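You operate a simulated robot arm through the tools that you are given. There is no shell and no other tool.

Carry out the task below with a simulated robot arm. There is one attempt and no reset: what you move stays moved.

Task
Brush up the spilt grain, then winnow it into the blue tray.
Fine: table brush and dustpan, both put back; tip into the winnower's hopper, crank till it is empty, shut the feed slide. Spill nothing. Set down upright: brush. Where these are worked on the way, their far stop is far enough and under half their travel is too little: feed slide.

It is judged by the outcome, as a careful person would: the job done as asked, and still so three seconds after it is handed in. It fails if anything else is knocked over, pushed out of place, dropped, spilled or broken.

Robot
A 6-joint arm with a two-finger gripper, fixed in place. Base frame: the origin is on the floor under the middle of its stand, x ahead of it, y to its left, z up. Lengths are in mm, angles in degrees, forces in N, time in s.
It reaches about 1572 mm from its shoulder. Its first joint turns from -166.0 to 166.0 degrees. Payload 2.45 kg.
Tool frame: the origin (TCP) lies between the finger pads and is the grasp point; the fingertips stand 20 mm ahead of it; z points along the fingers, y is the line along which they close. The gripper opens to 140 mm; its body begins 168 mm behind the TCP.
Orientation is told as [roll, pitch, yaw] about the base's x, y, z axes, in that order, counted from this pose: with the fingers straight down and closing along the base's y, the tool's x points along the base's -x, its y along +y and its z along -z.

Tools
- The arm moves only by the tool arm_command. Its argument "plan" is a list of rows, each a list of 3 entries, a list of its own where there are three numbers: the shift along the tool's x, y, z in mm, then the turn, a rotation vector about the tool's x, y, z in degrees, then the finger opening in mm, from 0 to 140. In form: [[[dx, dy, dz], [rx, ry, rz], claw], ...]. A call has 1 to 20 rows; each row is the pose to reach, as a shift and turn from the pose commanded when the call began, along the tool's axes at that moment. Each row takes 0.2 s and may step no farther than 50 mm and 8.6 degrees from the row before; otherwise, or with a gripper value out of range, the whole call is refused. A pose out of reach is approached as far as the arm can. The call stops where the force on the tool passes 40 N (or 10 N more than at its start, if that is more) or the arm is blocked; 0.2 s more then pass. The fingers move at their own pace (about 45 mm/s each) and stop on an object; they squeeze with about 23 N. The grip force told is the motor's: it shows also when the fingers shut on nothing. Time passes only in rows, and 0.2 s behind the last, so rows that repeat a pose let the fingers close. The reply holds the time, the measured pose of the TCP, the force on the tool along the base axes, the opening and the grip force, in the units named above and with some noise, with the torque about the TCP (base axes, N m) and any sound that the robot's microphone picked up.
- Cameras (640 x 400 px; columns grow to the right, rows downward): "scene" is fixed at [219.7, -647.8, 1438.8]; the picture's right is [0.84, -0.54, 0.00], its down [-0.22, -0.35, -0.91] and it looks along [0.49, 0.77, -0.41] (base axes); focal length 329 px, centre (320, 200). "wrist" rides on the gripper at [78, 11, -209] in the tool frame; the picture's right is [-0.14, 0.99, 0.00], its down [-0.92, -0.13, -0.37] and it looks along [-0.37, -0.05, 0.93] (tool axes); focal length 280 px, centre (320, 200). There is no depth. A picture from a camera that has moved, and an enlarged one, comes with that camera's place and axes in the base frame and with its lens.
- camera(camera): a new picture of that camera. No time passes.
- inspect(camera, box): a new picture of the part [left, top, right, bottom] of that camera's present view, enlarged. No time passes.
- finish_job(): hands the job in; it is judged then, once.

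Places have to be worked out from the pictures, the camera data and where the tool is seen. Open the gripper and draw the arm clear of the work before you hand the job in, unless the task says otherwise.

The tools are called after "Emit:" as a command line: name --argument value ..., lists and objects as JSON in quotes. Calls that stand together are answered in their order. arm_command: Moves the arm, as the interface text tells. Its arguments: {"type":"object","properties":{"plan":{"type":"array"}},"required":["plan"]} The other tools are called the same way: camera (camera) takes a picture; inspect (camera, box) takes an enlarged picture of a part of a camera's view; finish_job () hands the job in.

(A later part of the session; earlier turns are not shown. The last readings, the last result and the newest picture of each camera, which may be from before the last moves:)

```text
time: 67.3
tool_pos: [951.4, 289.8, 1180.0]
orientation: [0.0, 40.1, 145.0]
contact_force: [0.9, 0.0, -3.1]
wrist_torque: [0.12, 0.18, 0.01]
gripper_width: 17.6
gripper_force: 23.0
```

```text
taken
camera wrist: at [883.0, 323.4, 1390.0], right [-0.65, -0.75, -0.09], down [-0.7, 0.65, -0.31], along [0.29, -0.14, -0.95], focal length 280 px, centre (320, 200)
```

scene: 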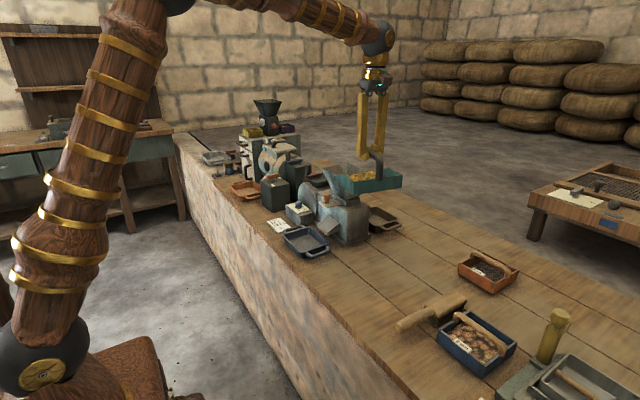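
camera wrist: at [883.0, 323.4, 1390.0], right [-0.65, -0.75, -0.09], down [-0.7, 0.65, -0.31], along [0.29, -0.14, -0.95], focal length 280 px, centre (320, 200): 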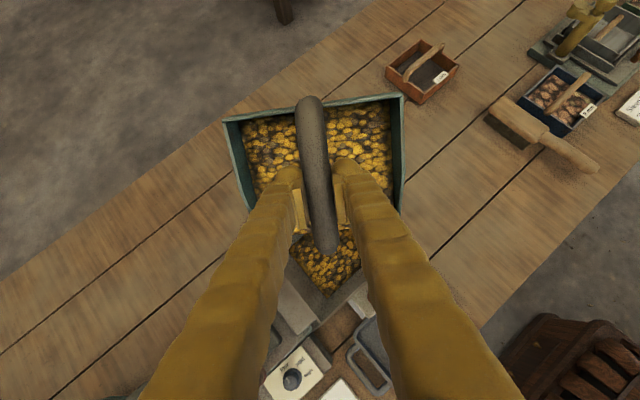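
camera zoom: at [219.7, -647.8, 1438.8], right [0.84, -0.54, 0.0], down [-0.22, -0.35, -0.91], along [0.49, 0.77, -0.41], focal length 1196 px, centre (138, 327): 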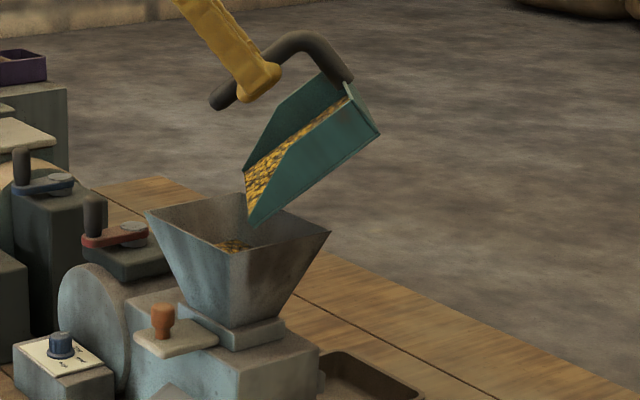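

Still holding at 40°, lip well inside. I continue to 60°.

Emit:
arm_command --plan '[[[-9.4, 0, -7.2], [0, 5, 0], 0], [[-19.4, 0, -13.5], [0, 10, 0], 0], [[-29.9, 0, -19], [0, 15, 0], 0], [[-40.8, 0, -23.5], [0, 20, 0], 0], [[-40.8, 0, -23.5], [0, 20, 0], 0], [[-40.8, 0, -23.5], [0, 20, 0], 0]]'

Emit:
inspect --camera "scene" --box '[310, 110, 430, 220]'

Emit:
camera --camera "wrist"

```text
time: 68.7
tool_pos: [915.2, 316.0, 1170.8]
orientation: [0.1, 60.1, 144.9]
contact_force: [-0.2, 0.3, -3.2]
wrist_torque: [0.15, 0.1, -0.02]
gripper_width: 18.0
gripper_force: 22.7
```

```text
3.64 times, centred on (370, 165) of scene
camera zoom: at [219.7, -647.8, 1438.8], right [0.84, -0.54, 0.0], down [-0.22, -0.35, -0.91], along [0.49, 0.77, -0.41], focal length 1196 px, centre (138, 327)
```

zoom: 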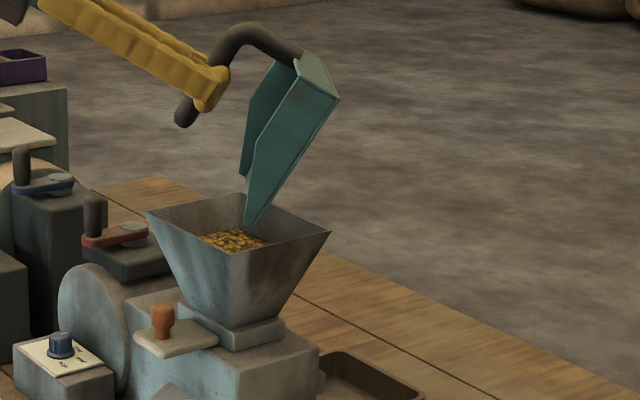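

```text
taken
camera wrist: at [789.6, 389.2, 1342.7], right [-0.62, -0.77, -0.12], down [-0.56, 0.55, -0.61], along [0.54, -0.32, -0.78], focal length 280 px, centre (320, 200)
```

wrist: 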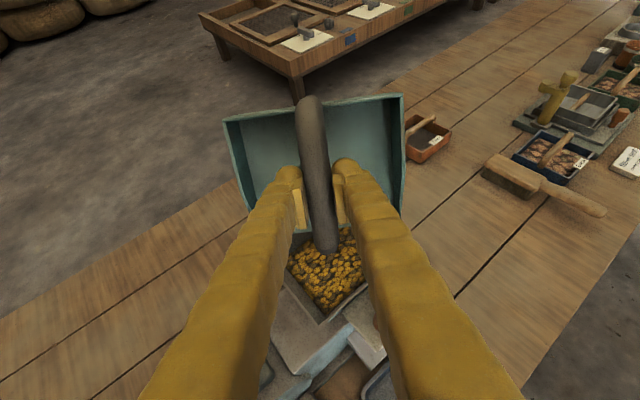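

All the grain has gone into the hopper and the pan is empty, with nothing on the table around. I hold briefly, then bring the pan back to level about the same lip point.

Emit:
arm_command --plan '[[[0, 0, 0], [0, 0, 0], 0], [[0, 0, 0], [0, 0, 0], 0], [[0, 0, 0], [0, 0, 0], 0], [[13.6, 0, 13.1], [0, -8, 0], 0], [[25.3, 0, 28], [0, -16, 0], 0], [[34.8, 0, 44.4], [0, -24, 0], 0], [[41.9, 0, 61.9], [0, -32, 0], 0], [[46.5, 0, 80.3], [0, -40, 0], 0], [[48.5, 0, 99.1], [0, -48, 0], 0], [[47.9, 0, 118], [0, -56, 0], 0], [[46.6, 0, 127.3], [0, -60, 0], 0], [[46.6, 0, 127.3], [0, -60, 0], 0]]'

Emit:
inspect --camera "scene" --box '[250, 110, 430, 260]'

Emit:
camera --camera "wrist"

```text
time: 71.3
tool_pos: [1022.1, 242.1, 1148.2]
orientation: [0.0, 0.0, 145.1]
contact_force: [-0.3, 0.5, -2.5]
wrist_torque: [0.01, 0.07, -0.02]
gripper_width: 18.0
gripper_force: 23.1
```

```text
2.67 times, centred on (340, 185) of scene
camera zoom: at [219.7, -647.8, 1438.8], right [0.84, -0.54, 0.0], down [-0.22, -0.35, -0.91], along [0.49, 0.77, -0.41], focal length 877 px, centre (267, 240)
```

zoom: 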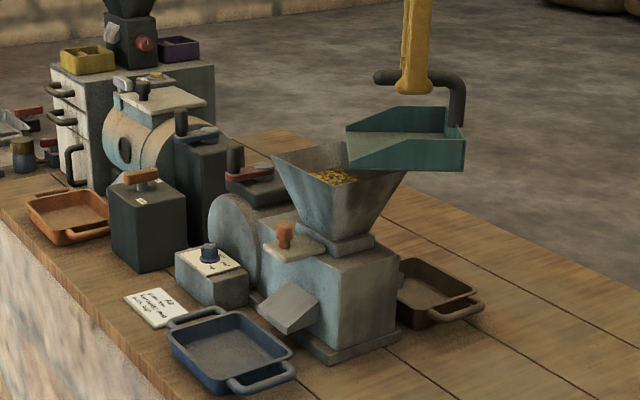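

```text
taken
camera wrist: at [1078.9, 187.2, 1356.2], right [-0.68, -0.73, 0.0], down [-0.68, 0.63, 0.37], along [-0.27, 0.25, -0.93], focal length 280 px, centre (320, 200)
```

wrist: 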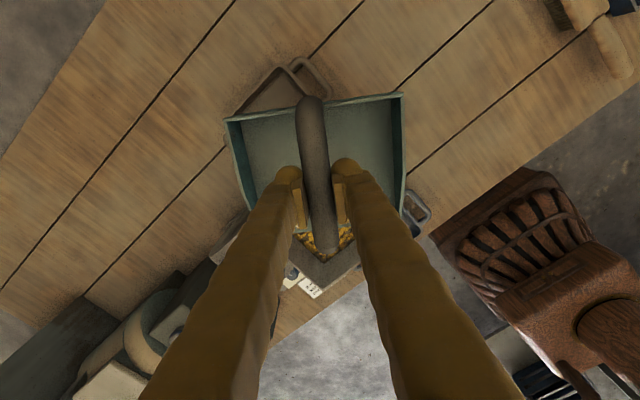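

Pan empty and level. I carry it back along the same path, unturning to its original heading above its original place.

Emit:
arm_command --plan '[[[-3.8, 20.8, 0], [0, 0, 7.7], 0], [[-7.7, 41.5, 0], [0, 0, 15.4], 0], [[-11.5, 62.3, 0], [0, 0, 23.1], 0], [[-15.4, 83, 0], [0, 0, 30.8], 0], [[-19.2, 103.8, 0], [0, 0, 38.5], 0], [[-23.1, 124.5, 0], [0, 0, 46.2], 0], [[-26.9, 145.3, 0], [0, 0, 53.9], 0], [[-30.8, 166, 0], [0, 0, 61.6], 0], [[-34.6, 186.8, 0], [0, 0, 69.3], 0], [[-38.5, 207.5, 0], [0, 0, 77], 0], [[-42.3, 228.3, 0], [0, 0, 84.7], 0], [[-46.2, 249, 0], [0, 0, 92.5], 0], [[-50, 269.8, 0], [0, 0, 100.2], 0], [[-53.9, 290.5, 0], [0, 0, 107.9], 0], [[-57.7, 311.3, 0], [0, 0, 115.6], 0], [[-61.6, 332, 0], [0, 0, 123.3], 0], [[-65.4, 352.8, 0], [0, 0, 131], 0], [[-69.3, 373.5, 0], [0, 0, 138.7], 0], [[-73.1, 394.3, 0], [0, 0, 146.4], 0], [[-73.1, 394.3, 0], [0, 0, 146.4], 0]]'

Emit:
camera --camera "scene"

```text
time: 75.5
tool_pos: [736.3, -41.8, 1148.7]
orientation: [0.0, 0.0, -1.5]
contact_force: [0.5, -0.5, -2.4]
wrist_torque: [0.02, -0.05, 0.01]
gripper_width: 17.9
gripper_force: 22.9
```

```text
taken
```

scene: 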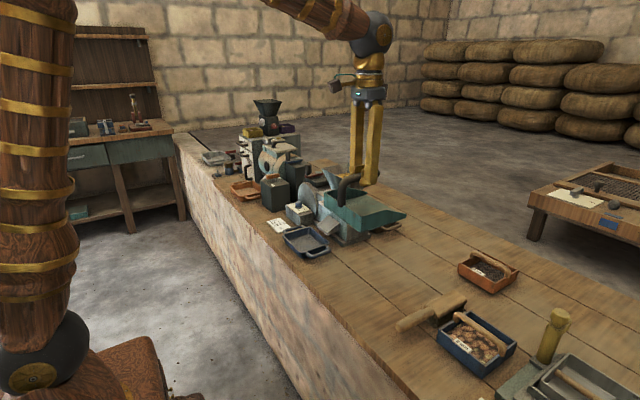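

Back above its place. I lower most of the way and compare with the original view before touching down.

Emit:
arm_command --plan '[[[0, 0, 40], [0, 0, 0], 0], [[0, 0, 80], [0, 0, 0], 0], [[0, 0, 120], [0, 0, 0], 0], [[0, 0, 160], [0, 0, 0], 0], [[0, 0, 200], [0, 0, 0], 0], [[0, 0, 240], [0, 0, 0], 0], [[0, 0, 265], [0, 0, 0], 0], [[0, 0, 280], [0, 0, 0], 0], [[0, 0, 285], [0, 0, 0], 0], [[0, 0, 285], [0, 0, 0], 0]]'

Emit:
inspect --camera "scene" --box '[310, 220, 430, 330]'

```text
time: 77.7
tool_pos: [736.0, -41.4, 864.0]
orientation: [-0.1, 0.0, -1.4]
contact_force: [0.0, 0.6, -2.5]
wrist_torque: [0.0, -0.06, 0.01]
gripper_width: 18.1
gripper_force: 23.1
```

```text
3.64 times, centred on (370, 275) of scene
camera zoom: at [219.7, -647.8, 1438.8], right [0.84, -0.54, 0.0], down [-0.22, -0.35, -0.91], along [0.49, 0.77, -0.41], focal length 1196 px, centre (138, -73)
```

zoom: 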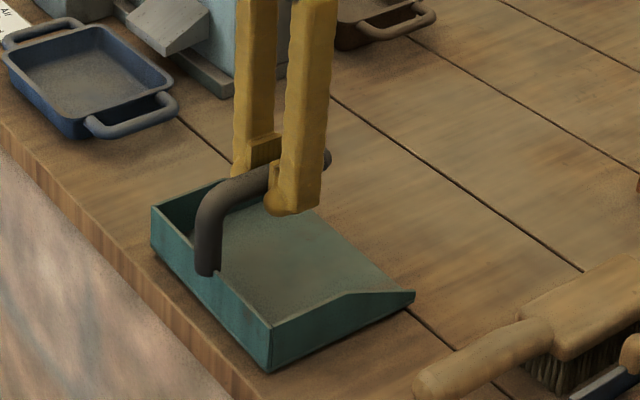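

Slightly (a few mm) short in +Y relative to the original; I nudge (+2, +4) and lower to contact.

Emit:
arm_command --plan '[[[-2, 4, 2], [0, 0, 0], 0], [[-2, 4, 4], [0, 0, 0], 0], [[-2, 4, 6], [0, 0, 0], 0], [[-2, 4, 7], [0, 0, 0], 0], [[-2, 4, 7], [0, 0, 0], 0]]'

Emit:
inspect --camera "scene" --box '[310, 220, 430, 330]'

Emit:
inspect --camera "scene" --box '[310, 240, 470, 340]'

```text
time: 78.9
tool_pos: [739.5, -36.8, 856.9]
orientation: [0.0, 0.0, -1.3]
contact_force: [1.8, 1.5, 4.0]
wrist_torque: [-0.01, 0.22, -0.09]
gripper_width: 18.0
gripper_force: 22.8
```

```text
3.64 times, centred on (370, 275) of scene
camera zoom: at [219.7, -647.8, 1438.8], right [0.84, -0.54, 0.0], down [-0.22, -0.35, -0.91], along [0.49, 0.77, -0.41], focal length 1196 px, centre (138, -73)
```

zoom: 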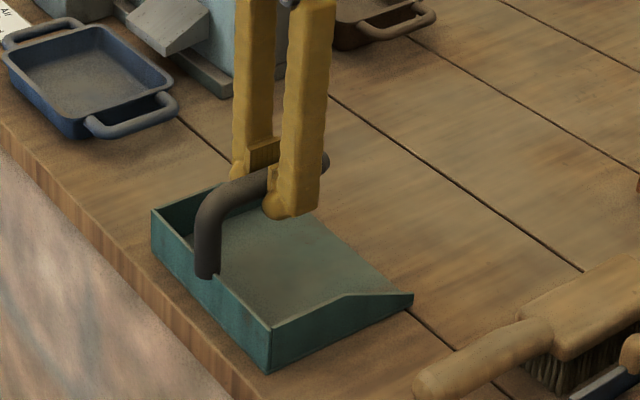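

```text
4.00 times, centred on (390, 290) of scene
camera zoom: at [219.7, -647.8, 1438.8], right [0.84, -0.54, 0.0], down [-0.22, -0.35, -0.91], along [0.49, 0.77, -0.41], focal length 1316 px, centre (40, -160)
```

zoom: 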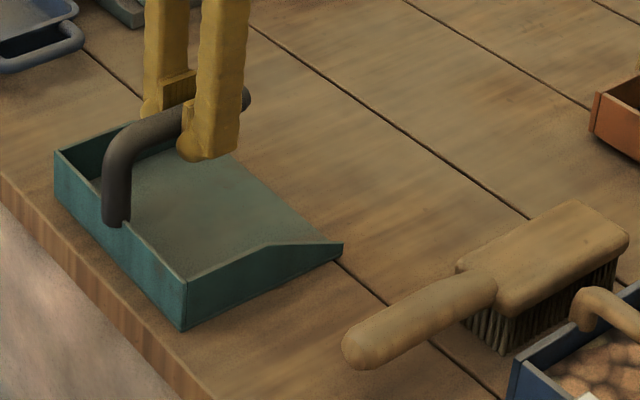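

I compare with exactly the same crop I took before the pan was first touched.

Emit:
inspect --camera "scene" --box '[310, 230, 430, 330]'

```text
4.00 times, centred on (370, 280) of scene
camera zoom: at [219.7, -647.8, 1438.8], right [0.84, -0.54, 0.0], down [-0.22, -0.35, -0.91], along [0.49, 0.77, -0.41], focal length 1316 px, centre (120, -120)
```

zoom: 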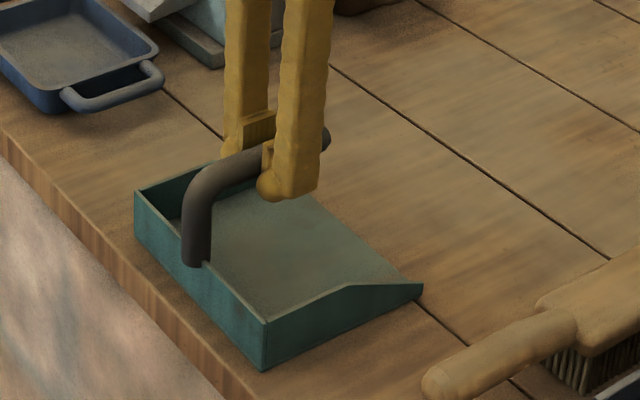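

It is within ~5 mm of the original; I lift a hair, shift (-2, -3), and set it down fully.

Emit:
arm_command --plan '[[[0, 0, -4], [0, 0, 0], 0], [[2, -3, -4], [0, 0, 0], 0], [[2, -3, -1], [0, 0, 0], 0], [[2, -3, 1], [0, 0, 0], 0], [[2, -3, 1.5], [0, 0, 0], 0], [[2, -3, 1.5], [0, 0, 0], 0]]'

Emit:
inspect --camera "scene" --box '[310, 230, 430, 330]'

```text
time: 80.3
tool_pos: [737.0, -40.2, 856.8]
orientation: [0.0, -0.1, -1.5]
contact_force: [-4.1, 2.0, 22.4]
wrist_torque: [-0.01, 0.03, -0.02]
gripper_width: 17.6
gripper_force: 23.2
```

```text
4.00 times, centred on (370, 280) of scene
camera zoom: at [219.7, -647.8, 1438.8], right [0.84, -0.54, 0.0], down [-0.22, -0.35, -0.91], along [0.49, 0.77, -0.41], focal length 1316 px, centre (120, -120)
```

zoom: 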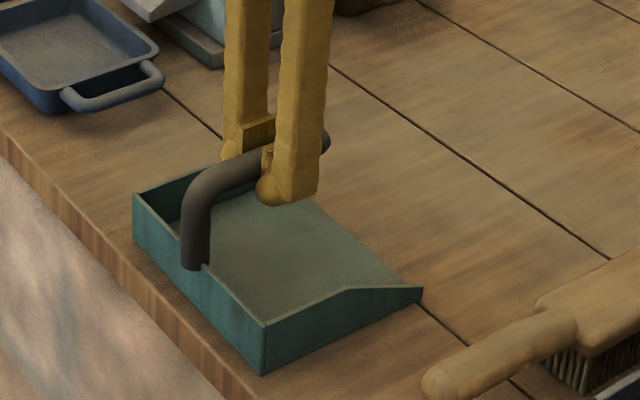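

It now matches the original view. I relax the push and open, then rise clear of the handle.

Emit:
arm_command --plan '[[[0, 0, -1.2], [0, 0, 0], 0], [[0, 0, -1.2], [0, 0, 0], 30], [[0, 0, -1.2], [0, 0, 0], 50], [[0, 0, -1.2], [0, 0, 0], 60], [[0, 0, -1.2], [0, 0, 0], 60], [[0, 0, -30], [0, 0, 0], 60], [[0, 0, -70], [0, 0, 0], 60], [[0, 0, -110], [0, 0, 0], 60], [[0, 0, -150], [0, 0, 0], 60], [[0, 0, -190], [0, 0, 0], 60], [[0, 0, -230], [0, 0, 0], 60]]'

Emit:
inspect --camera "scene" --box '[310, 230, 430, 330]'

Emit:
camera --camera "wrist"

```text
time: 82.7
tool_pos: [736.2, -40.4, 1084.3]
orientation: [0.0, 0.1, -1.3]
contact_force: [-0.2, -0.7, 0.2]
wrist_torque: [0.01, 0.02, 0.05]
gripper_width: 60.0
gripper_force: 0.1
```

```text
4.00 times, centred on (370, 280) of scene
camera zoom: at [219.7, -647.8, 1438.8], right [0.84, -0.54, 0.0], down [-0.22, -0.35, -0.91], along [0.49, 0.77, -0.41], focal length 1316 px, centre (120, -120)
```

zoom: 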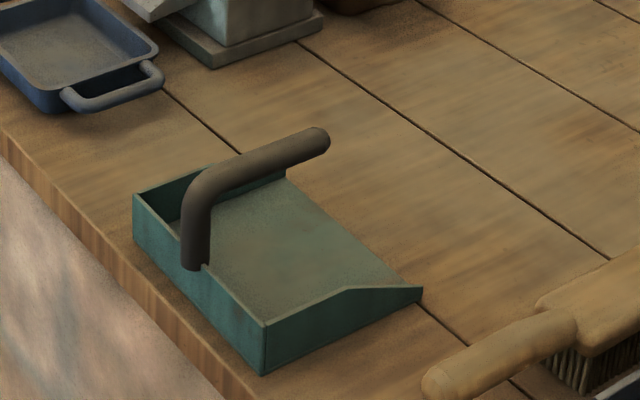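

```text
taken
camera wrist: at [657.0, -27.4, 1292.7], right [0.16, 0.99, 0.0], down [0.92, -0.15, 0.37], along [0.36, -0.06, -0.93], focal length 280 px, centre (320, 200)
```

wrist: 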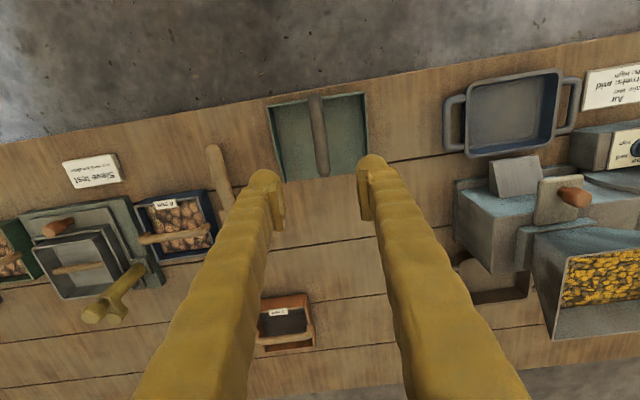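

Dustpan is back in place. Now I move to the winnower's feed slide for a close look.

Emit:
arm_command --plan '[[[0, 40, -10], [0, 0, 0], 60], [[0, 85, -20], [0, 0, -1.3], 60], [[0, 130, -30], [0, 0, -1.3], 60], [[0, 175, -35], [0, 0, -1.3], 60], [[0, 220, -35], [0, 0, -1.3], 60], [[0, 265, -35], [0, 0, -1.3], 60], [[-5, 305, -35], [0, 0, -1.3], 60], [[-10, 331, -35], [0, 0, -1.3], 60], [[-14, 331, -35], [0, 0, -1.3], 60], [[-14, 331, -35], [0, 0, -1.3], 60]]'

Emit:
camera --camera "wrist"

Emit:
inspect --camera "scene" --box '[270, 150, 400, 260]'

```text
time: 84.9
tool_pos: [759.3, 291.4, 1119.5]
orientation: [0.1, 0.0, -0.2]
contact_force: [-0.8, 0.2, 0.3]
wrist_torque: [0.0, 0.02, -0.01]
gripper_width: 60.1
gripper_force: 0.1
```

```text
taken
camera wrist: at [679.7, 301.8, 1327.6], right [0.14, 0.99, 0.0], down [0.92, -0.13, 0.37], along [0.37, -0.05, -0.93], focal length 280 px, centre (320, 200)
```

wrist: 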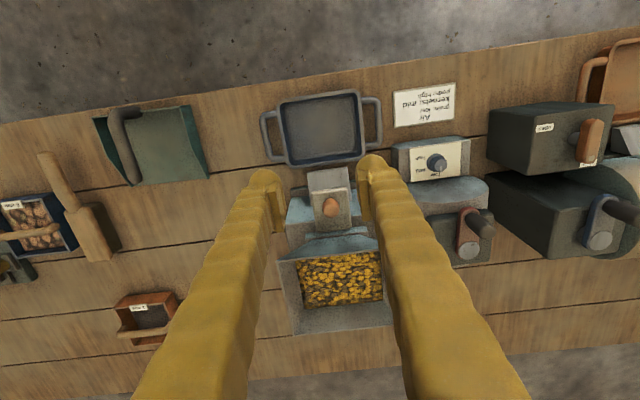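

```text
3.64 times, centred on (335, 205) of scene
camera zoom: at [219.7, -647.8, 1438.8], right [0.84, -0.54, 0.0], down [-0.22, -0.35, -0.91], along [0.49, 0.77, -0.41], focal length 1196 px, centre (266, 182)
```

zoom: 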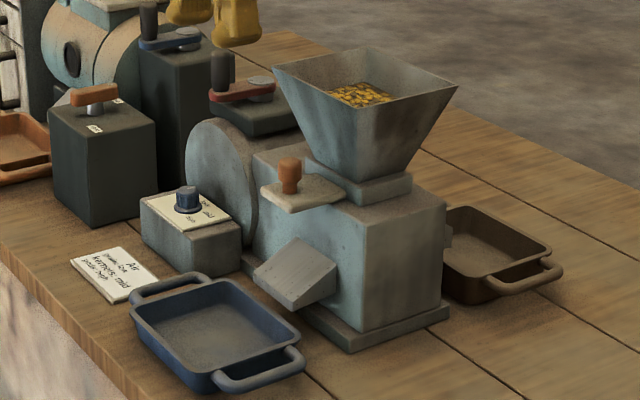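

Emit:
inspect --camera "wrist" --box '[270, 80, 400, 260]'

Emit:
inspect --camera "wrist" --box '[385, 120, 515, 260]'

Emit:
inspect --camera "scene" --box '[330, 185, 380, 225]'

```text
2.22 times, centred on (335, 170) of wrist
camera zoom: at [679.7, 301.8, 1327.6], right [0.14, 0.99, 0.0], down [0.92, -0.13, 0.37], along [0.37, -0.05, -0.93], focal length 623 px, centre (287, 267)
```

zoom: 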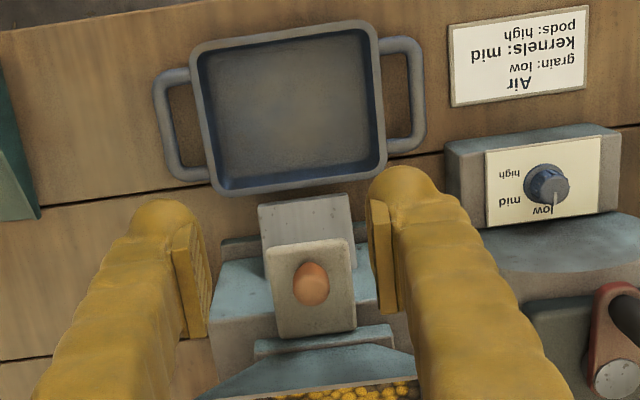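

```text
2.86 times, centred on (450, 190) of wrist
camera zoom: at [679.7, 301.8, 1327.6], right [0.14, 0.99, 0.0], down [0.92, -0.13, 0.37], along [0.37, -0.05, -0.93], focal length 801 px, centre (-51, 229)
```

zoom: 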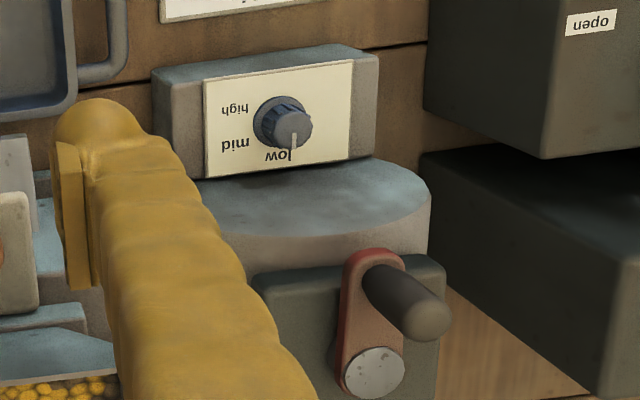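

```text
10.00 times, centred on (355, 205) of scene
camera zoom: at [219.7, -647.8, 1438.8], right [0.84, -0.54, 0.0], down [-0.22, -0.35, -0.91], along [0.49, 0.77, -0.41], focal length 3289 px, centre (-30, 150)
```

zoom: 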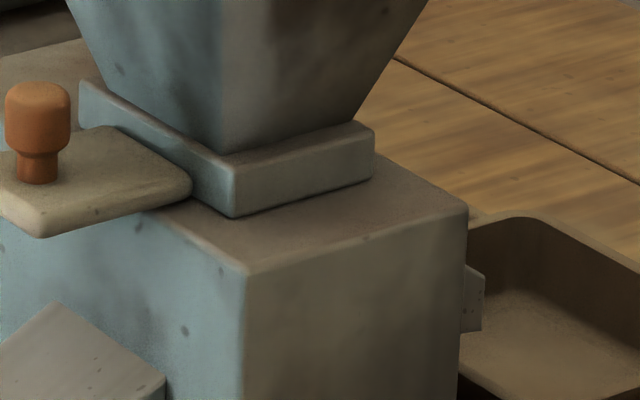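

The dial marker stays on "low". The slide's orange knob is at about (854, 294, z≈934). I go above it, keeping the fingers clear of the hopper's front rim, and descend part way.

Emit:
arm_command --plan '[[[-30, 1, 0], [0, 0, 0], 60], [[-60, 2, 10], [0, 0, 0], 60], [[-88, 3, 30], [0, 0, 0], 60], [[-91, 3, 65], [0, 0, 0], 60], [[-91, 3, 100], [0, 0, 0], 60], [[-91, 3, 135], [0, 0, 0], 60], [[-91, 3, 150], [0, 0, 0], 60], [[-91, 3, 150], [0, 0, 0], 60]]'

Emit:
inspect --camera "scene" --box '[310, 150, 380, 220]'

Emit:
camera --camera "wrist"

```text
time: 86.7
tool_pos: [850.6, 292.6, 969.3]
orientation: [0.0, 0.0, -0.1]
contact_force: [0.5, -0.1, 0.5]
wrist_torque: [-0.04, 0.0, 0.01]
gripper_width: 60.0
gripper_force: 0.1
```

```text
5.71 times, centred on (345, 185) of scene
camera zoom: at [219.7, -647.8, 1438.8], right [0.84, -0.54, 0.0], down [-0.22, -0.35, -0.91], along [0.49, 0.77, -0.41], focal length 1879 px, centre (177, 286)
```

zoom: 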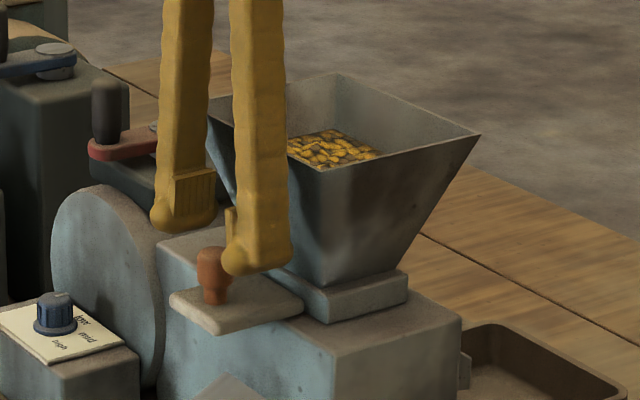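

```text
taken
camera wrist: at [772.5, 303.7, 1178.0], right [0.14, 0.99, 0.0], down [0.92, -0.13, 0.37], along [0.36, -0.05, -0.93], focal length 280 px, centre (320, 200)
```

wrist: 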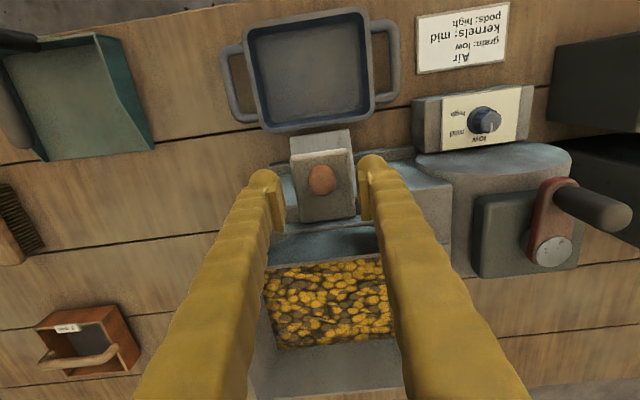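

The knob is centred between the pads and on the tool axis; its head is at z≈940. I lower 27 mm and look before closing.

Emit:
arm_command --plan '[[[0, 1, 10], [0, 0, 0], 60], [[0, 1, 20], [0, 0, 0], 60], [[0, 1, 27], [0, 0, 0], 60], [[0, 1, 27], [0, 0, 0], 60]]'

Emit:
inspect --camera "scene" --box '[310, 150, 380, 220]'

Emit:
inspect --camera "wrist" --box '[240, 110, 400, 250]'

```text
time: 87.7
tool_pos: [853.1, 293.7, 942.1]
orientation: [0.0, -0.1, -0.1]
contact_force: [0.0, 0.7, 0.1]
wrist_torque: [-0.02, 0.03, -0.01]
gripper_width: 60.0
gripper_force: 0.1
```

```text
5.71 times, centred on (345, 185) of scene
camera zoom: at [219.7, -647.8, 1438.8], right [0.84, -0.54, 0.0], down [-0.22, -0.35, -0.91], along [0.49, 0.77, -0.41], focal length 1879 px, centre (177, 286)
```

zoom: 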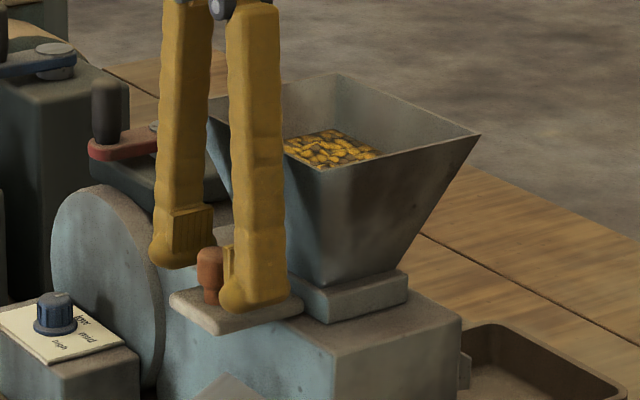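

```text
2.86 times, centred on (320, 180) of wrist
camera zoom: at [771.9, 305.1, 1151.5], right [0.14, 0.99, 0.0], down [0.92, -0.13, 0.37], along [0.37, -0.05, -0.93], focal length 801 px, centre (320, 257)
```

zoom: 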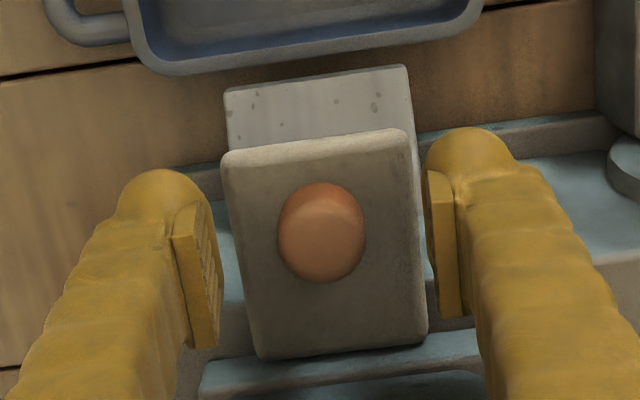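

Fingertips are ~12 mm above the plate, pads level with the knob head. I close on the knob.

Emit:
arm_command --plan '[[[0, 0, 0], [0, 0, 0], 40], [[0, 0, 0], [0, 0, 0], 25], [[0, 0, 0], [0, 0, 0], 10], [[0, 0, 0], [0, 0, 0], 0], [[0, 0, 0], [0, 0, 0], 0], [[0, 0, 0], [0, 0, 0], 0]]'

Emit:
inspect --camera "scene" --box '[310, 150, 380, 220]'

Emit:
inspect --camera "wrist" --box '[240, 110, 400, 250]'

```text
time: 89.1
tool_pos: [850.8, 294.4, 944.0]
orientation: [0.0, -0.1, 0.0]
contact_force: [0.0, 13.8, -3.1]
wrist_torque: [0.16, 0.0, -0.03]
gripper_width: 23.4
gripper_force: 45.3
```

```text
5.71 times, centred on (345, 185) of scene
camera zoom: at [219.7, -647.8, 1438.8], right [0.84, -0.54, 0.0], down [-0.22, -0.35, -0.91], along [0.49, 0.77, -0.41], focal length 1879 px, centre (177, 286)
```

zoom: 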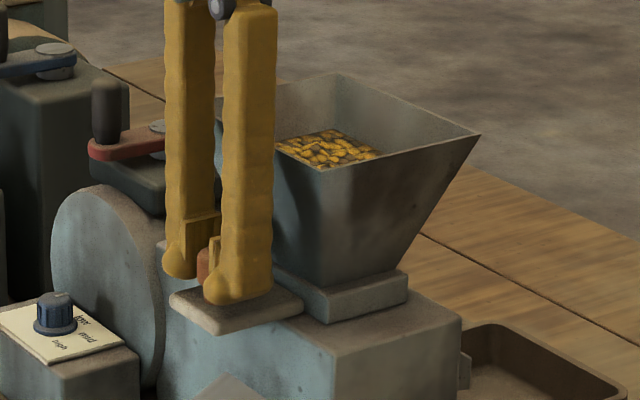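

```text
2.86 times, centred on (320, 180) of wrist
camera zoom: at [771.8, 305.5, 1151.6], right [0.14, 0.99, 0.0], down [0.92, -0.13, 0.37], along [0.37, -0.05, -0.93], focal length 801 px, centre (320, 257)
```

zoom: 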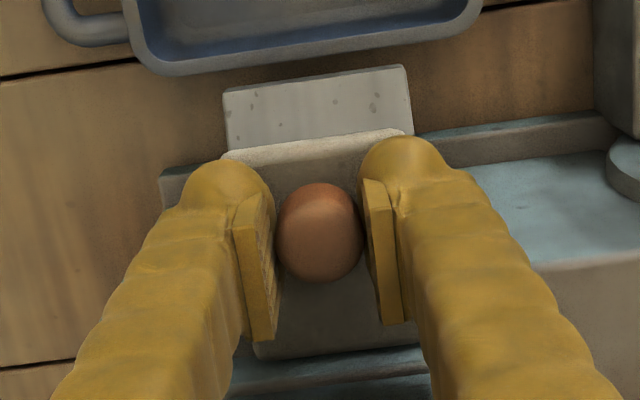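

There's a 14 N sideways load, so the knob is slightly toward +Y; I ease the tool 1 mm that way, then check.

Emit:
arm_command --plan '[[[0, 0.5, 0], [0, 0, 0], 0], [[0, 1, 0], [0, 0, 0], 0], [[0, 1, 0], [0, 0, 0], 0]]'

```text
time: 89.9
tool_pos: [850.2, 295.3, 943.0]
orientation: [-0.1, 0.0, -0.2]
contact_force: [-0.5, -5.9, 4.6]
wrist_torque: [-0.1, -0.02, 0.04]
gripper_width: 23.6
gripper_force: 44.7
```

Nearly neutral now. I pull the slide toward −X in small steps.

Emit:
arm_command --plan '[[[2, -0.3, 0], [0, 0, 0], 0], [[5, -0.3, 0], [0, 0, 0], 0], [[9, -0.3, 0], [0, 0, 0], 0], [[13, -0.3, 0], [0, 0, 0], 0], [[17, -0.3, 0], [0, 0, 0], 0], [[20, -0.3, 0], [0, 0, 0], 0]]'

Emit:
inspect --camera "scene" --box '[310, 150, 380, 220]'

Emit:
inspect --camera "wrist" --box '[240, 110, 400, 250]'

```text
time: 91.3
tool_pos: [830.6, 294.9, 944.3]
orientation: [-0.2, 0.0, -0.3]
contact_force: [0.4, -26.3, 3.8]
wrist_torque: [-0.29, 0.11, 0.0]
gripper_width: 23.1
gripper_force: 45.4
```

```text
5.71 times, centred on (345, 185) of scene
camera zoom: at [219.7, -647.8, 1438.8], right [0.84, -0.54, 0.0], down [-0.22, -0.35, -0.91], along [0.49, 0.77, -0.41], focal length 1879 px, centre (177, 286)
```

zoom: 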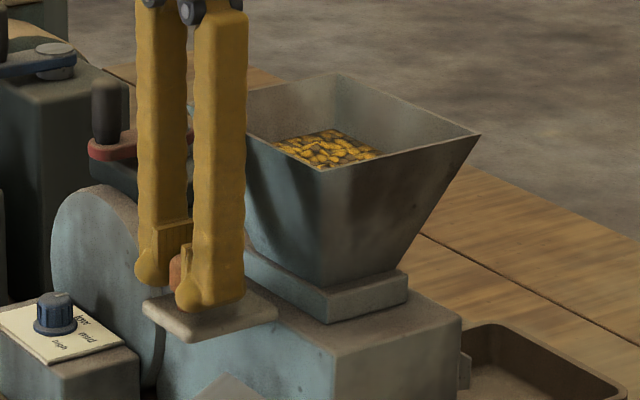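

```text
2.86 times, centred on (320, 180) of wrist
camera zoom: at [750.6, 305.9, 1151.6], right [0.14, 0.99, 0.0], down [0.92, -0.13, 0.37], along [0.36, -0.05, -0.93], focal length 801 px, centre (320, 257)
```

zoom: 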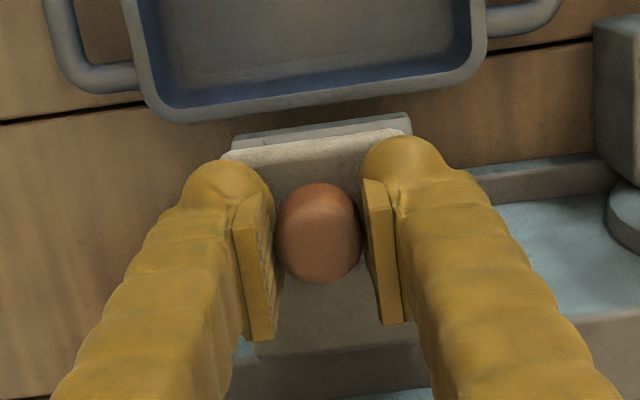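

The slide moves freely with a slight sideways drift (its line isn't exactly along X). I relieve the side load and keep pulling along the corrected line to find the far stop.

Emit:
arm_command --plan '[[[0, -0.6, 0], [0, 0, 0], 0], [[0, -1.2, 0], [0, 0, 0], 0], [[4, -1.4, 0], [0, 0, 0], 0], [[8, -1.7, 0], [0, 0, 0], 0], [[12, -1.9, 0], [0, 0, 0], 0], [[16, -2.1, 0], [0, 0, 0], 0], [[20, -2.4, 0], [0, 0, 0], 0]]'

Emit:
inspect --camera "scene" --box '[310, 150, 380, 220]'

```text
time: 92.8
tool_pos: [816.2, 295.3, 943.0]
orientation: [0.1, -0.5, -0.1]
contact_force: [9.7, 2.6, -7.3]
wrist_torque: [0.02, -0.33, 0.0]
gripper_width: 23.4
gripper_force: 45.3
stopped in row 7: the force on the tool passed its limit at 48 N (the readings are from after the stop); the commanded pose is now the measured one
```

```text
5.71 times, centred on (345, 185) of scene
camera zoom: at [219.7, -647.8, 1438.8], right [0.84, -0.54, 0.0], down [-0.22, -0.35, -0.91], along [0.49, 0.77, -0.41], focal length 1879 px, centre (177, 286)
```

zoom: 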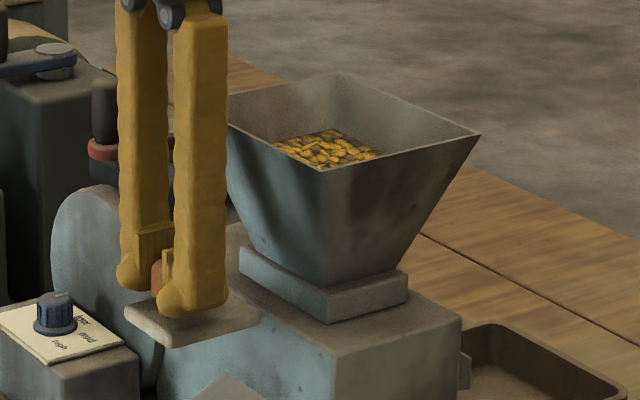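

The slide came to its far stop at x≈816 (about 34 mm of travel) — fully open. I release the knob and rise.

Emit:
arm_command --plan '[[[0, 0, 0], [0, 0, 0], 30], [[0, 0, 0], [0, 0, 0], 45], [[0, 0, 0], [0, 0, 0], 60], [[0, 0, 0], [0, 0, 0], 60], [[0, 0, -30], [0, 0, 0], 60], [[0, 0, -70], [0, 0, 0], 60], [[0, 0, -110], [0, 0, 0], 60], [[0, 0, -150], [0, 0, 0], 60], [[0, 0, -180], [0, 0, 0], 60], [[0, 0, -180], [0, 0, 0], 60]]'

Emit:
inspect --camera "scene" --box '[260, 140, 420, 260]'

Emit:
camera --camera "wrist"

```text
time: 95.0
tool_pos: [814.3, 295.4, 1125.0]
orientation: [0.1, -0.3, -0.1]
contact_force: [-0.6, 0.3, -0.8]
wrist_torque: [0.02, 0.03, 0.02]
gripper_width: 60.0
gripper_force: 0.1
```

```text
3.33 times, centred on (340, 200) of scene
camera zoom: at [219.7, -647.8, 1438.8], right [0.84, -0.54, 0.0], down [-0.22, -0.35, -0.91], along [0.49, 0.77, -0.41], focal length 1096 px, centre (253, 200)
```

zoom: 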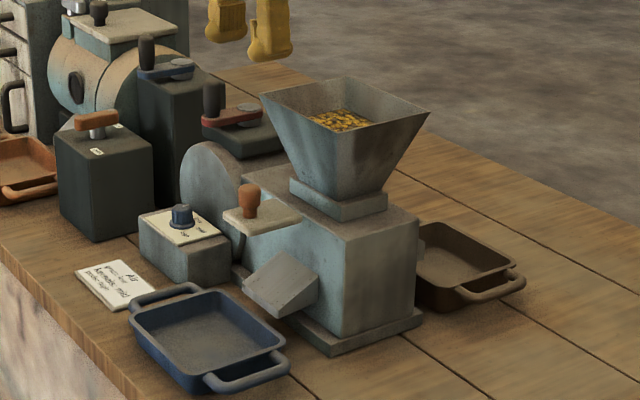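

```text
taken
camera wrist: at [733.0, 306.0, 1332.4], right [0.14, 0.99, 0.0], down [0.92, -0.13, 0.37], along [0.37, -0.05, -0.93], focal length 280 px, centre (320, 200)
```

wrist: 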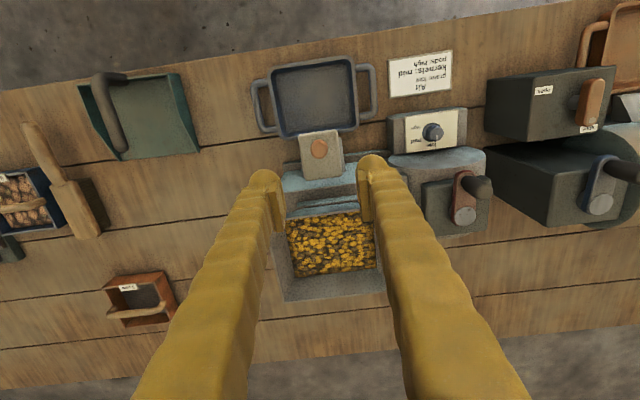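

Slide open, tray in place, nothing flowing yet. Now I move over toward the red-armed crank for a precise look.

Emit:
arm_command --plan '[[[0, 40, -15], [0, 0.3, 0], 60], [[0, 80, -30], [0, 0.3, 0], 60], [[0, 120, -40], [0, 0.3, 0], 60], [[0, 160, -40], [0, 0.3, 0], 60], [[-5, 200, -40], [0, 0.3, 0], 60], [[-5, 200, -40], [0, 0.3, 0], 60]]'

Emit:
camera --camera "wrist"

Emit:
inspect --camera "scene" --box '[270, 150, 350, 210]'

```text
time: 96.5
tool_pos: [819.0, 495.2, 1165.3]
orientation: [0.1, 0.1, -0.2]
contact_force: [0.1, 0.5, 0.0]
wrist_torque: [-0.02, 0.02, -0.02]
gripper_width: 59.9
gripper_force: 0.0
```

```text
taken
camera wrist: at [738.8, 505.5, 1373.7], right [0.14, 0.99, 0.0], down [0.92, -0.13, 0.37], along [0.37, -0.05, -0.93], focal length 280 px, centre (320, 200)
```

wrist: 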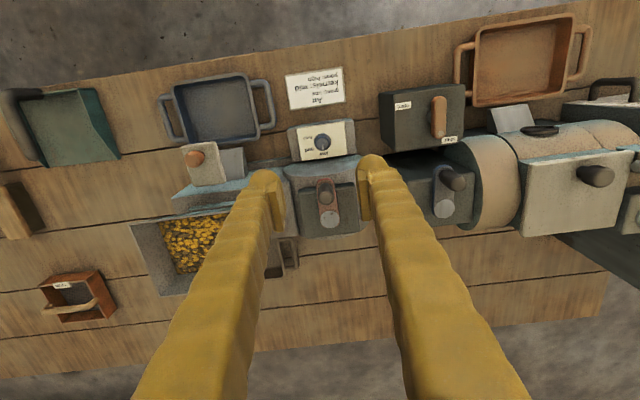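

```text
6.67 times, centred on (310, 180) of scene
camera zoom: at [219.7, -647.8, 1438.8], right [0.84, -0.54, 0.0], down [-0.22, -0.35, -0.91], along [0.49, 0.77, -0.41], focal length 2193 px, centre (387, 333)
```

zoom: 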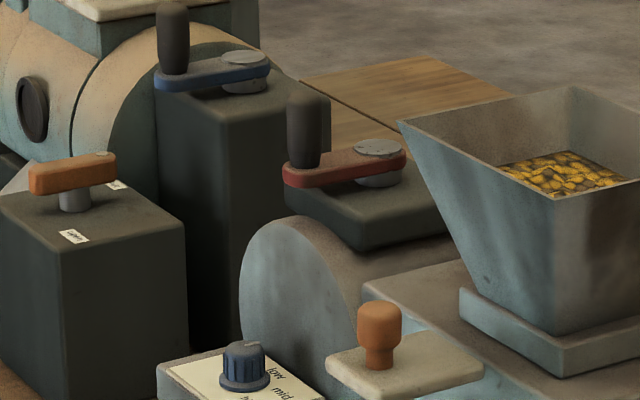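

Emit:
inspect --camera "wrist" --box '[270, 150, 380, 250]'

Emit:
inspect --camera "wrist" --box '[160, 60, 380, 160]'

```text
4.00 times, centred on (325, 200) of wrist
camera zoom: at [738.8, 505.5, 1373.7], right [0.14, 0.99, 0.0], down [0.92, -0.13, 0.37], along [0.37, -0.05, -0.93], focal length 1122 px, centre (300, 200)
```

zoom: 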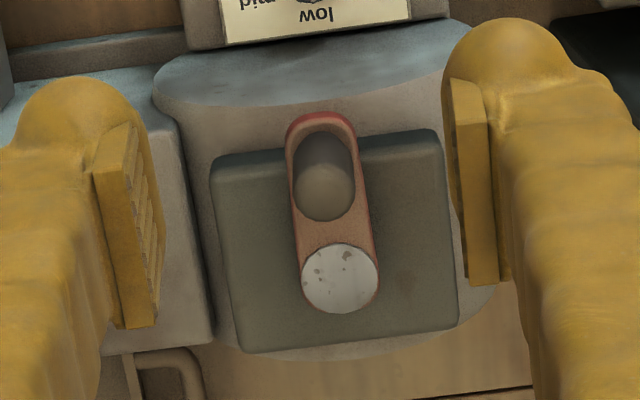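

```text
2.91 times, centred on (270, 110) of wrist
camera zoom: at [738.8, 505.5, 1373.7], right [0.14, 0.99, 0.0], down [0.92, -0.13, 0.37], along [0.37, -0.05, -0.93], focal length 816 px, centre (466, 462)
```

zoom: 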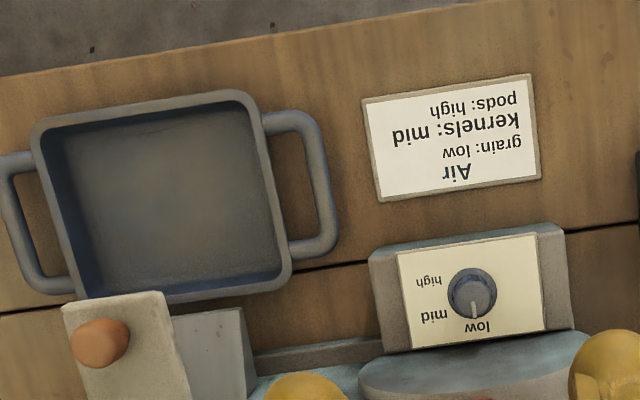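

The dial clearly points at "low". The crank grip is at about (889, 493), z 964–1006, ~25 mm thick, hub at (944, 494), radius ≈55. I turn the tool 90° so the fingers close along X (more clearance to the hopper) and move above the grip.

Emit:
arm_command --plan '[[[-7, 0, 0], [0, 0, -8], 60], [[-14, 0, 0], [0, 0, -16], 60], [[-21, 0, 0], [0, 0, -24], 60], [[-28, 0, 0], [0, 0, -32], 60], [[-35, 0, 0], [0, 0, -40], 60], [[-42, -1, 0], [0, 0, -48], 60], [[-49, -1, 0], [0, 0, -56], 60], [[-56, -1, 10], [0, 0, -64], 60], [[-63, -2, 30], [0, 0, -72], 60], [[-70, -2, 50], [0, 0, -80], 60], [[-70, -2, 70], [0, 0, -88], 60], [[-70, -2, 90], [0, 0, -90], 60], [[-70, -2, 100], [0, 0, -90], 60], [[-70, -2, 100], [0, 0, -90], 60]]'

Emit:
camera --camera "wrist"

Emit:
inspect --camera "scene" --box '[270, 130, 370, 210]'

```text
time: 99.5
tool_pos: [890.8, 493.2, 1064.3]
orientation: [0.0, -0.1, 89.9]
contact_force: [0.3, -0.5, 0.2]
wrist_torque: [0.0, -0.06, 0.02]
gripper_width: 60.1
gripper_force: 0.0
```

```text
taken
camera wrist: at [878.0, 413.7, 1272.7], right [-0.99, 0.14, 0.0], down [0.13, 0.92, 0.37], along [0.05, 0.37, -0.93], focal length 280 px, centre (320, 200)
```

wrist: 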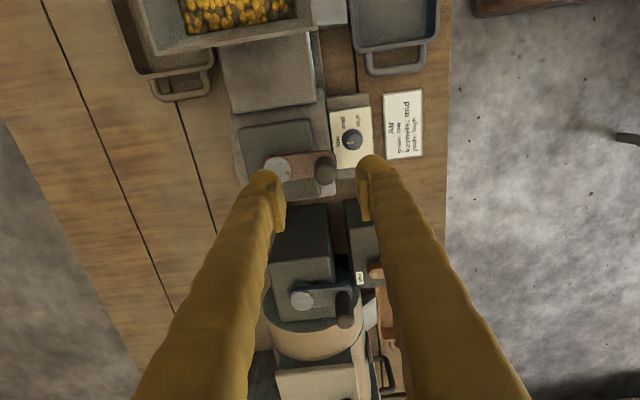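

```text
5.00 times, centred on (320, 170) of scene
camera zoom: at [219.7, -647.8, 1438.8], right [0.84, -0.54, 0.0], down [-0.22, -0.35, -0.91], along [0.49, 0.77, -0.41], focal length 1644 px, centre (320, 350)
```

zoom: 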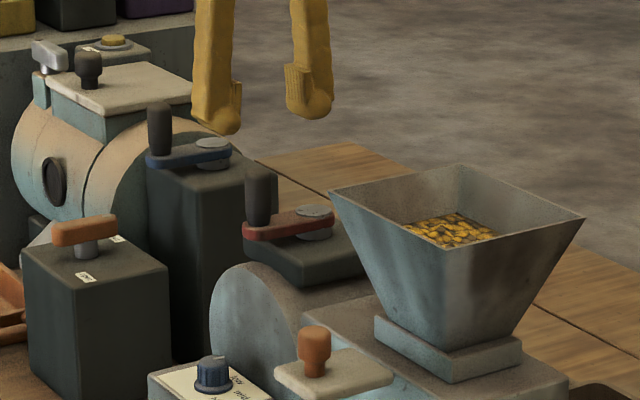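

Emit:
inspect --camera "wrist" --box '[240, 110, 400, 220]'

```text
3.64 times, centred on (320, 165) of wrist
camera zoom: at [878.0, 413.7, 1272.7], right [-0.99, 0.14, 0.0], down [0.13, 0.92, 0.37], along [0.05, 0.37, -0.93], focal length 1020 px, centre (320, 327)
```

zoom: 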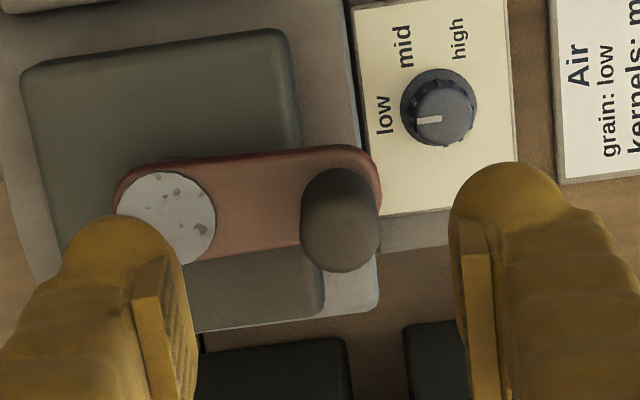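

The grip is about 6 mm further in −X and 2 mm in +Y than the tool axis. I correct that and descend so the pads straddle it, tips ~8 mm above the crank arm.

Emit:
arm_command --plan '[[[-2, 6, 0], [0, 0, 0], 60], [[-2, 6, 25], [0, 0, 0], 60], [[-2, 6, 50], [0, 0, 0], 60], [[-2, 6, 65], [0, 0, 0], 60], [[-2, 6, 72], [0, 0, 0], 60], [[-2, 6, 72], [0, 0, 0], 60]]'

Emit:
inspect --camera "scene" --box '[270, 130, 370, 210]'

Emit:
inspect --camera "wrist" --box '[240, 110, 400, 220]'

```text
time: 100.8
tool_pos: [884.6, 495.1, 990.7]
orientation: [-0.1, -0.1, 89.9]
contact_force: [0.1, 0.7, 0.2]
wrist_torque: [0.01, 0.0, 0.0]
gripper_width: 60.2
gripper_force: 0.0
```

```text
5.00 times, centred on (320, 170) of scene
camera zoom: at [219.7, -647.8, 1438.8], right [0.84, -0.54, 0.0], down [-0.22, -0.35, -0.91], along [0.49, 0.77, -0.41], focal length 1644 px, centre (320, 350)
```

zoom: 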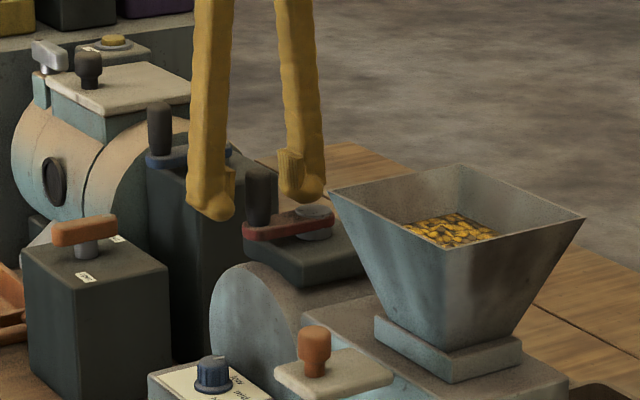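

```text
3.64 times, centred on (320, 165) of wrist
camera zoom: at [871.8, 416.2, 1199.0], right [-0.99, 0.14, 0.0], down [0.13, 0.92, 0.37], along [0.05, 0.37, -0.93], focal length 1020 px, centre (320, 327)
```

zoom: 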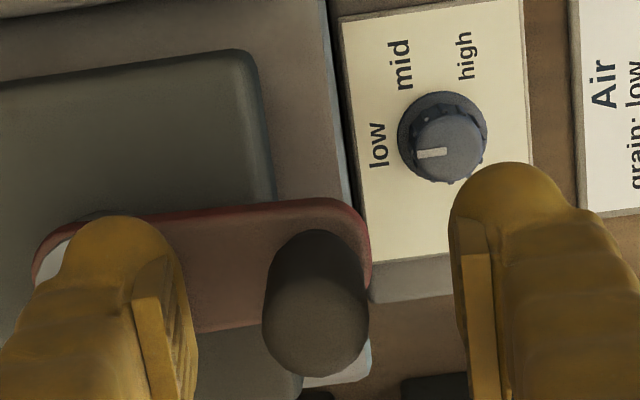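

The grip is well centred between the pads. I close on it.

Emit:
arm_command --plan '[[[0, 0, 0], [0, 0, 0], 40], [[0, 0, 0], [0, 0, 0], 28], [[0, 0, 0], [0, 0, 0], 10], [[0, 0, 0], [0, 0, 0], 0], [[0, 0, 0], [0, 0, 0], 0], [[0, 0, 0], [0, 0, 0], 0]]'

Emit:
inspect --camera "wrist" --box '[240, 110, 400, 220]'

```text
time: 102.2
tool_pos: [885.8, 493.4, 990.9]
orientation: [-0.1, 0.0, 90.0]
contact_force: [25.4, 0.9, -4.8]
wrist_torque: [-0.02, -0.22, 0.02]
gripper_width: 20.5
gripper_force: 45.0
```

```text
3.64 times, centred on (320, 165) of wrist
camera zoom: at [872.4, 415.9, 1199.1], right [-0.99, 0.14, 0.0], down [0.13, 0.92, 0.37], along [0.05, 0.37, -0.93], focal length 1020 px, centre (320, 327)
```

zoom: 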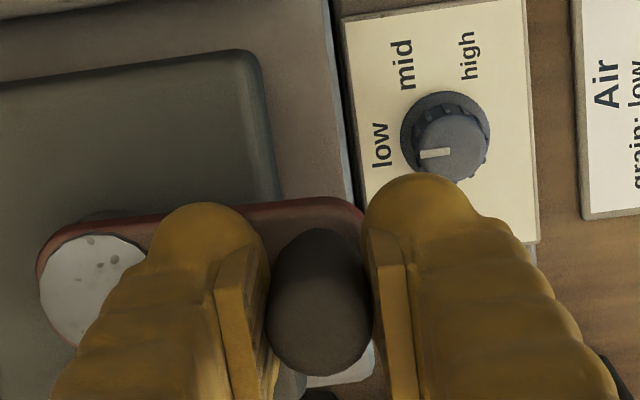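

A 25 N push in +X shows the grip is about 1.3 mm further that way; I ease over to neutralise it.

Emit:
arm_command --plan '[[[0, -0.7, 0], [0, 0, 0], 0], [[0, -1.3, 0], [0, 0, 0], 0], [[0, -1.3, 0], [0, 0, 0], 0]]'

```text
time: 103.0
tool_pos: [884.9, 494.2, 990.6]
orientation: [0.0, -0.1, 89.9]
contact_force: [13.9, -0.7, -10.1]
wrist_torque: [-0.02, -0.14, -0.05]
gripper_width: 20.6
gripper_force: 44.7
```

Emit:
arm_command --plan '[[[0, -0.8, 0], [0, 0, 0], 0], [[0, -1.5, 0], [0, 0, 0], 0], [[0, -1.5, 0], [0, 0, 0], 0]]'

```text
time: 103.8
tool_pos: [885.6, 494.6, 991.0]
orientation: [0.1, 0.0, 89.9]
contact_force: [-19.7, -3.7, -17.3]
wrist_torque: [-0.14, 0.23, -0.23]
gripper_width: 20.9
gripper_force: 45.0
```

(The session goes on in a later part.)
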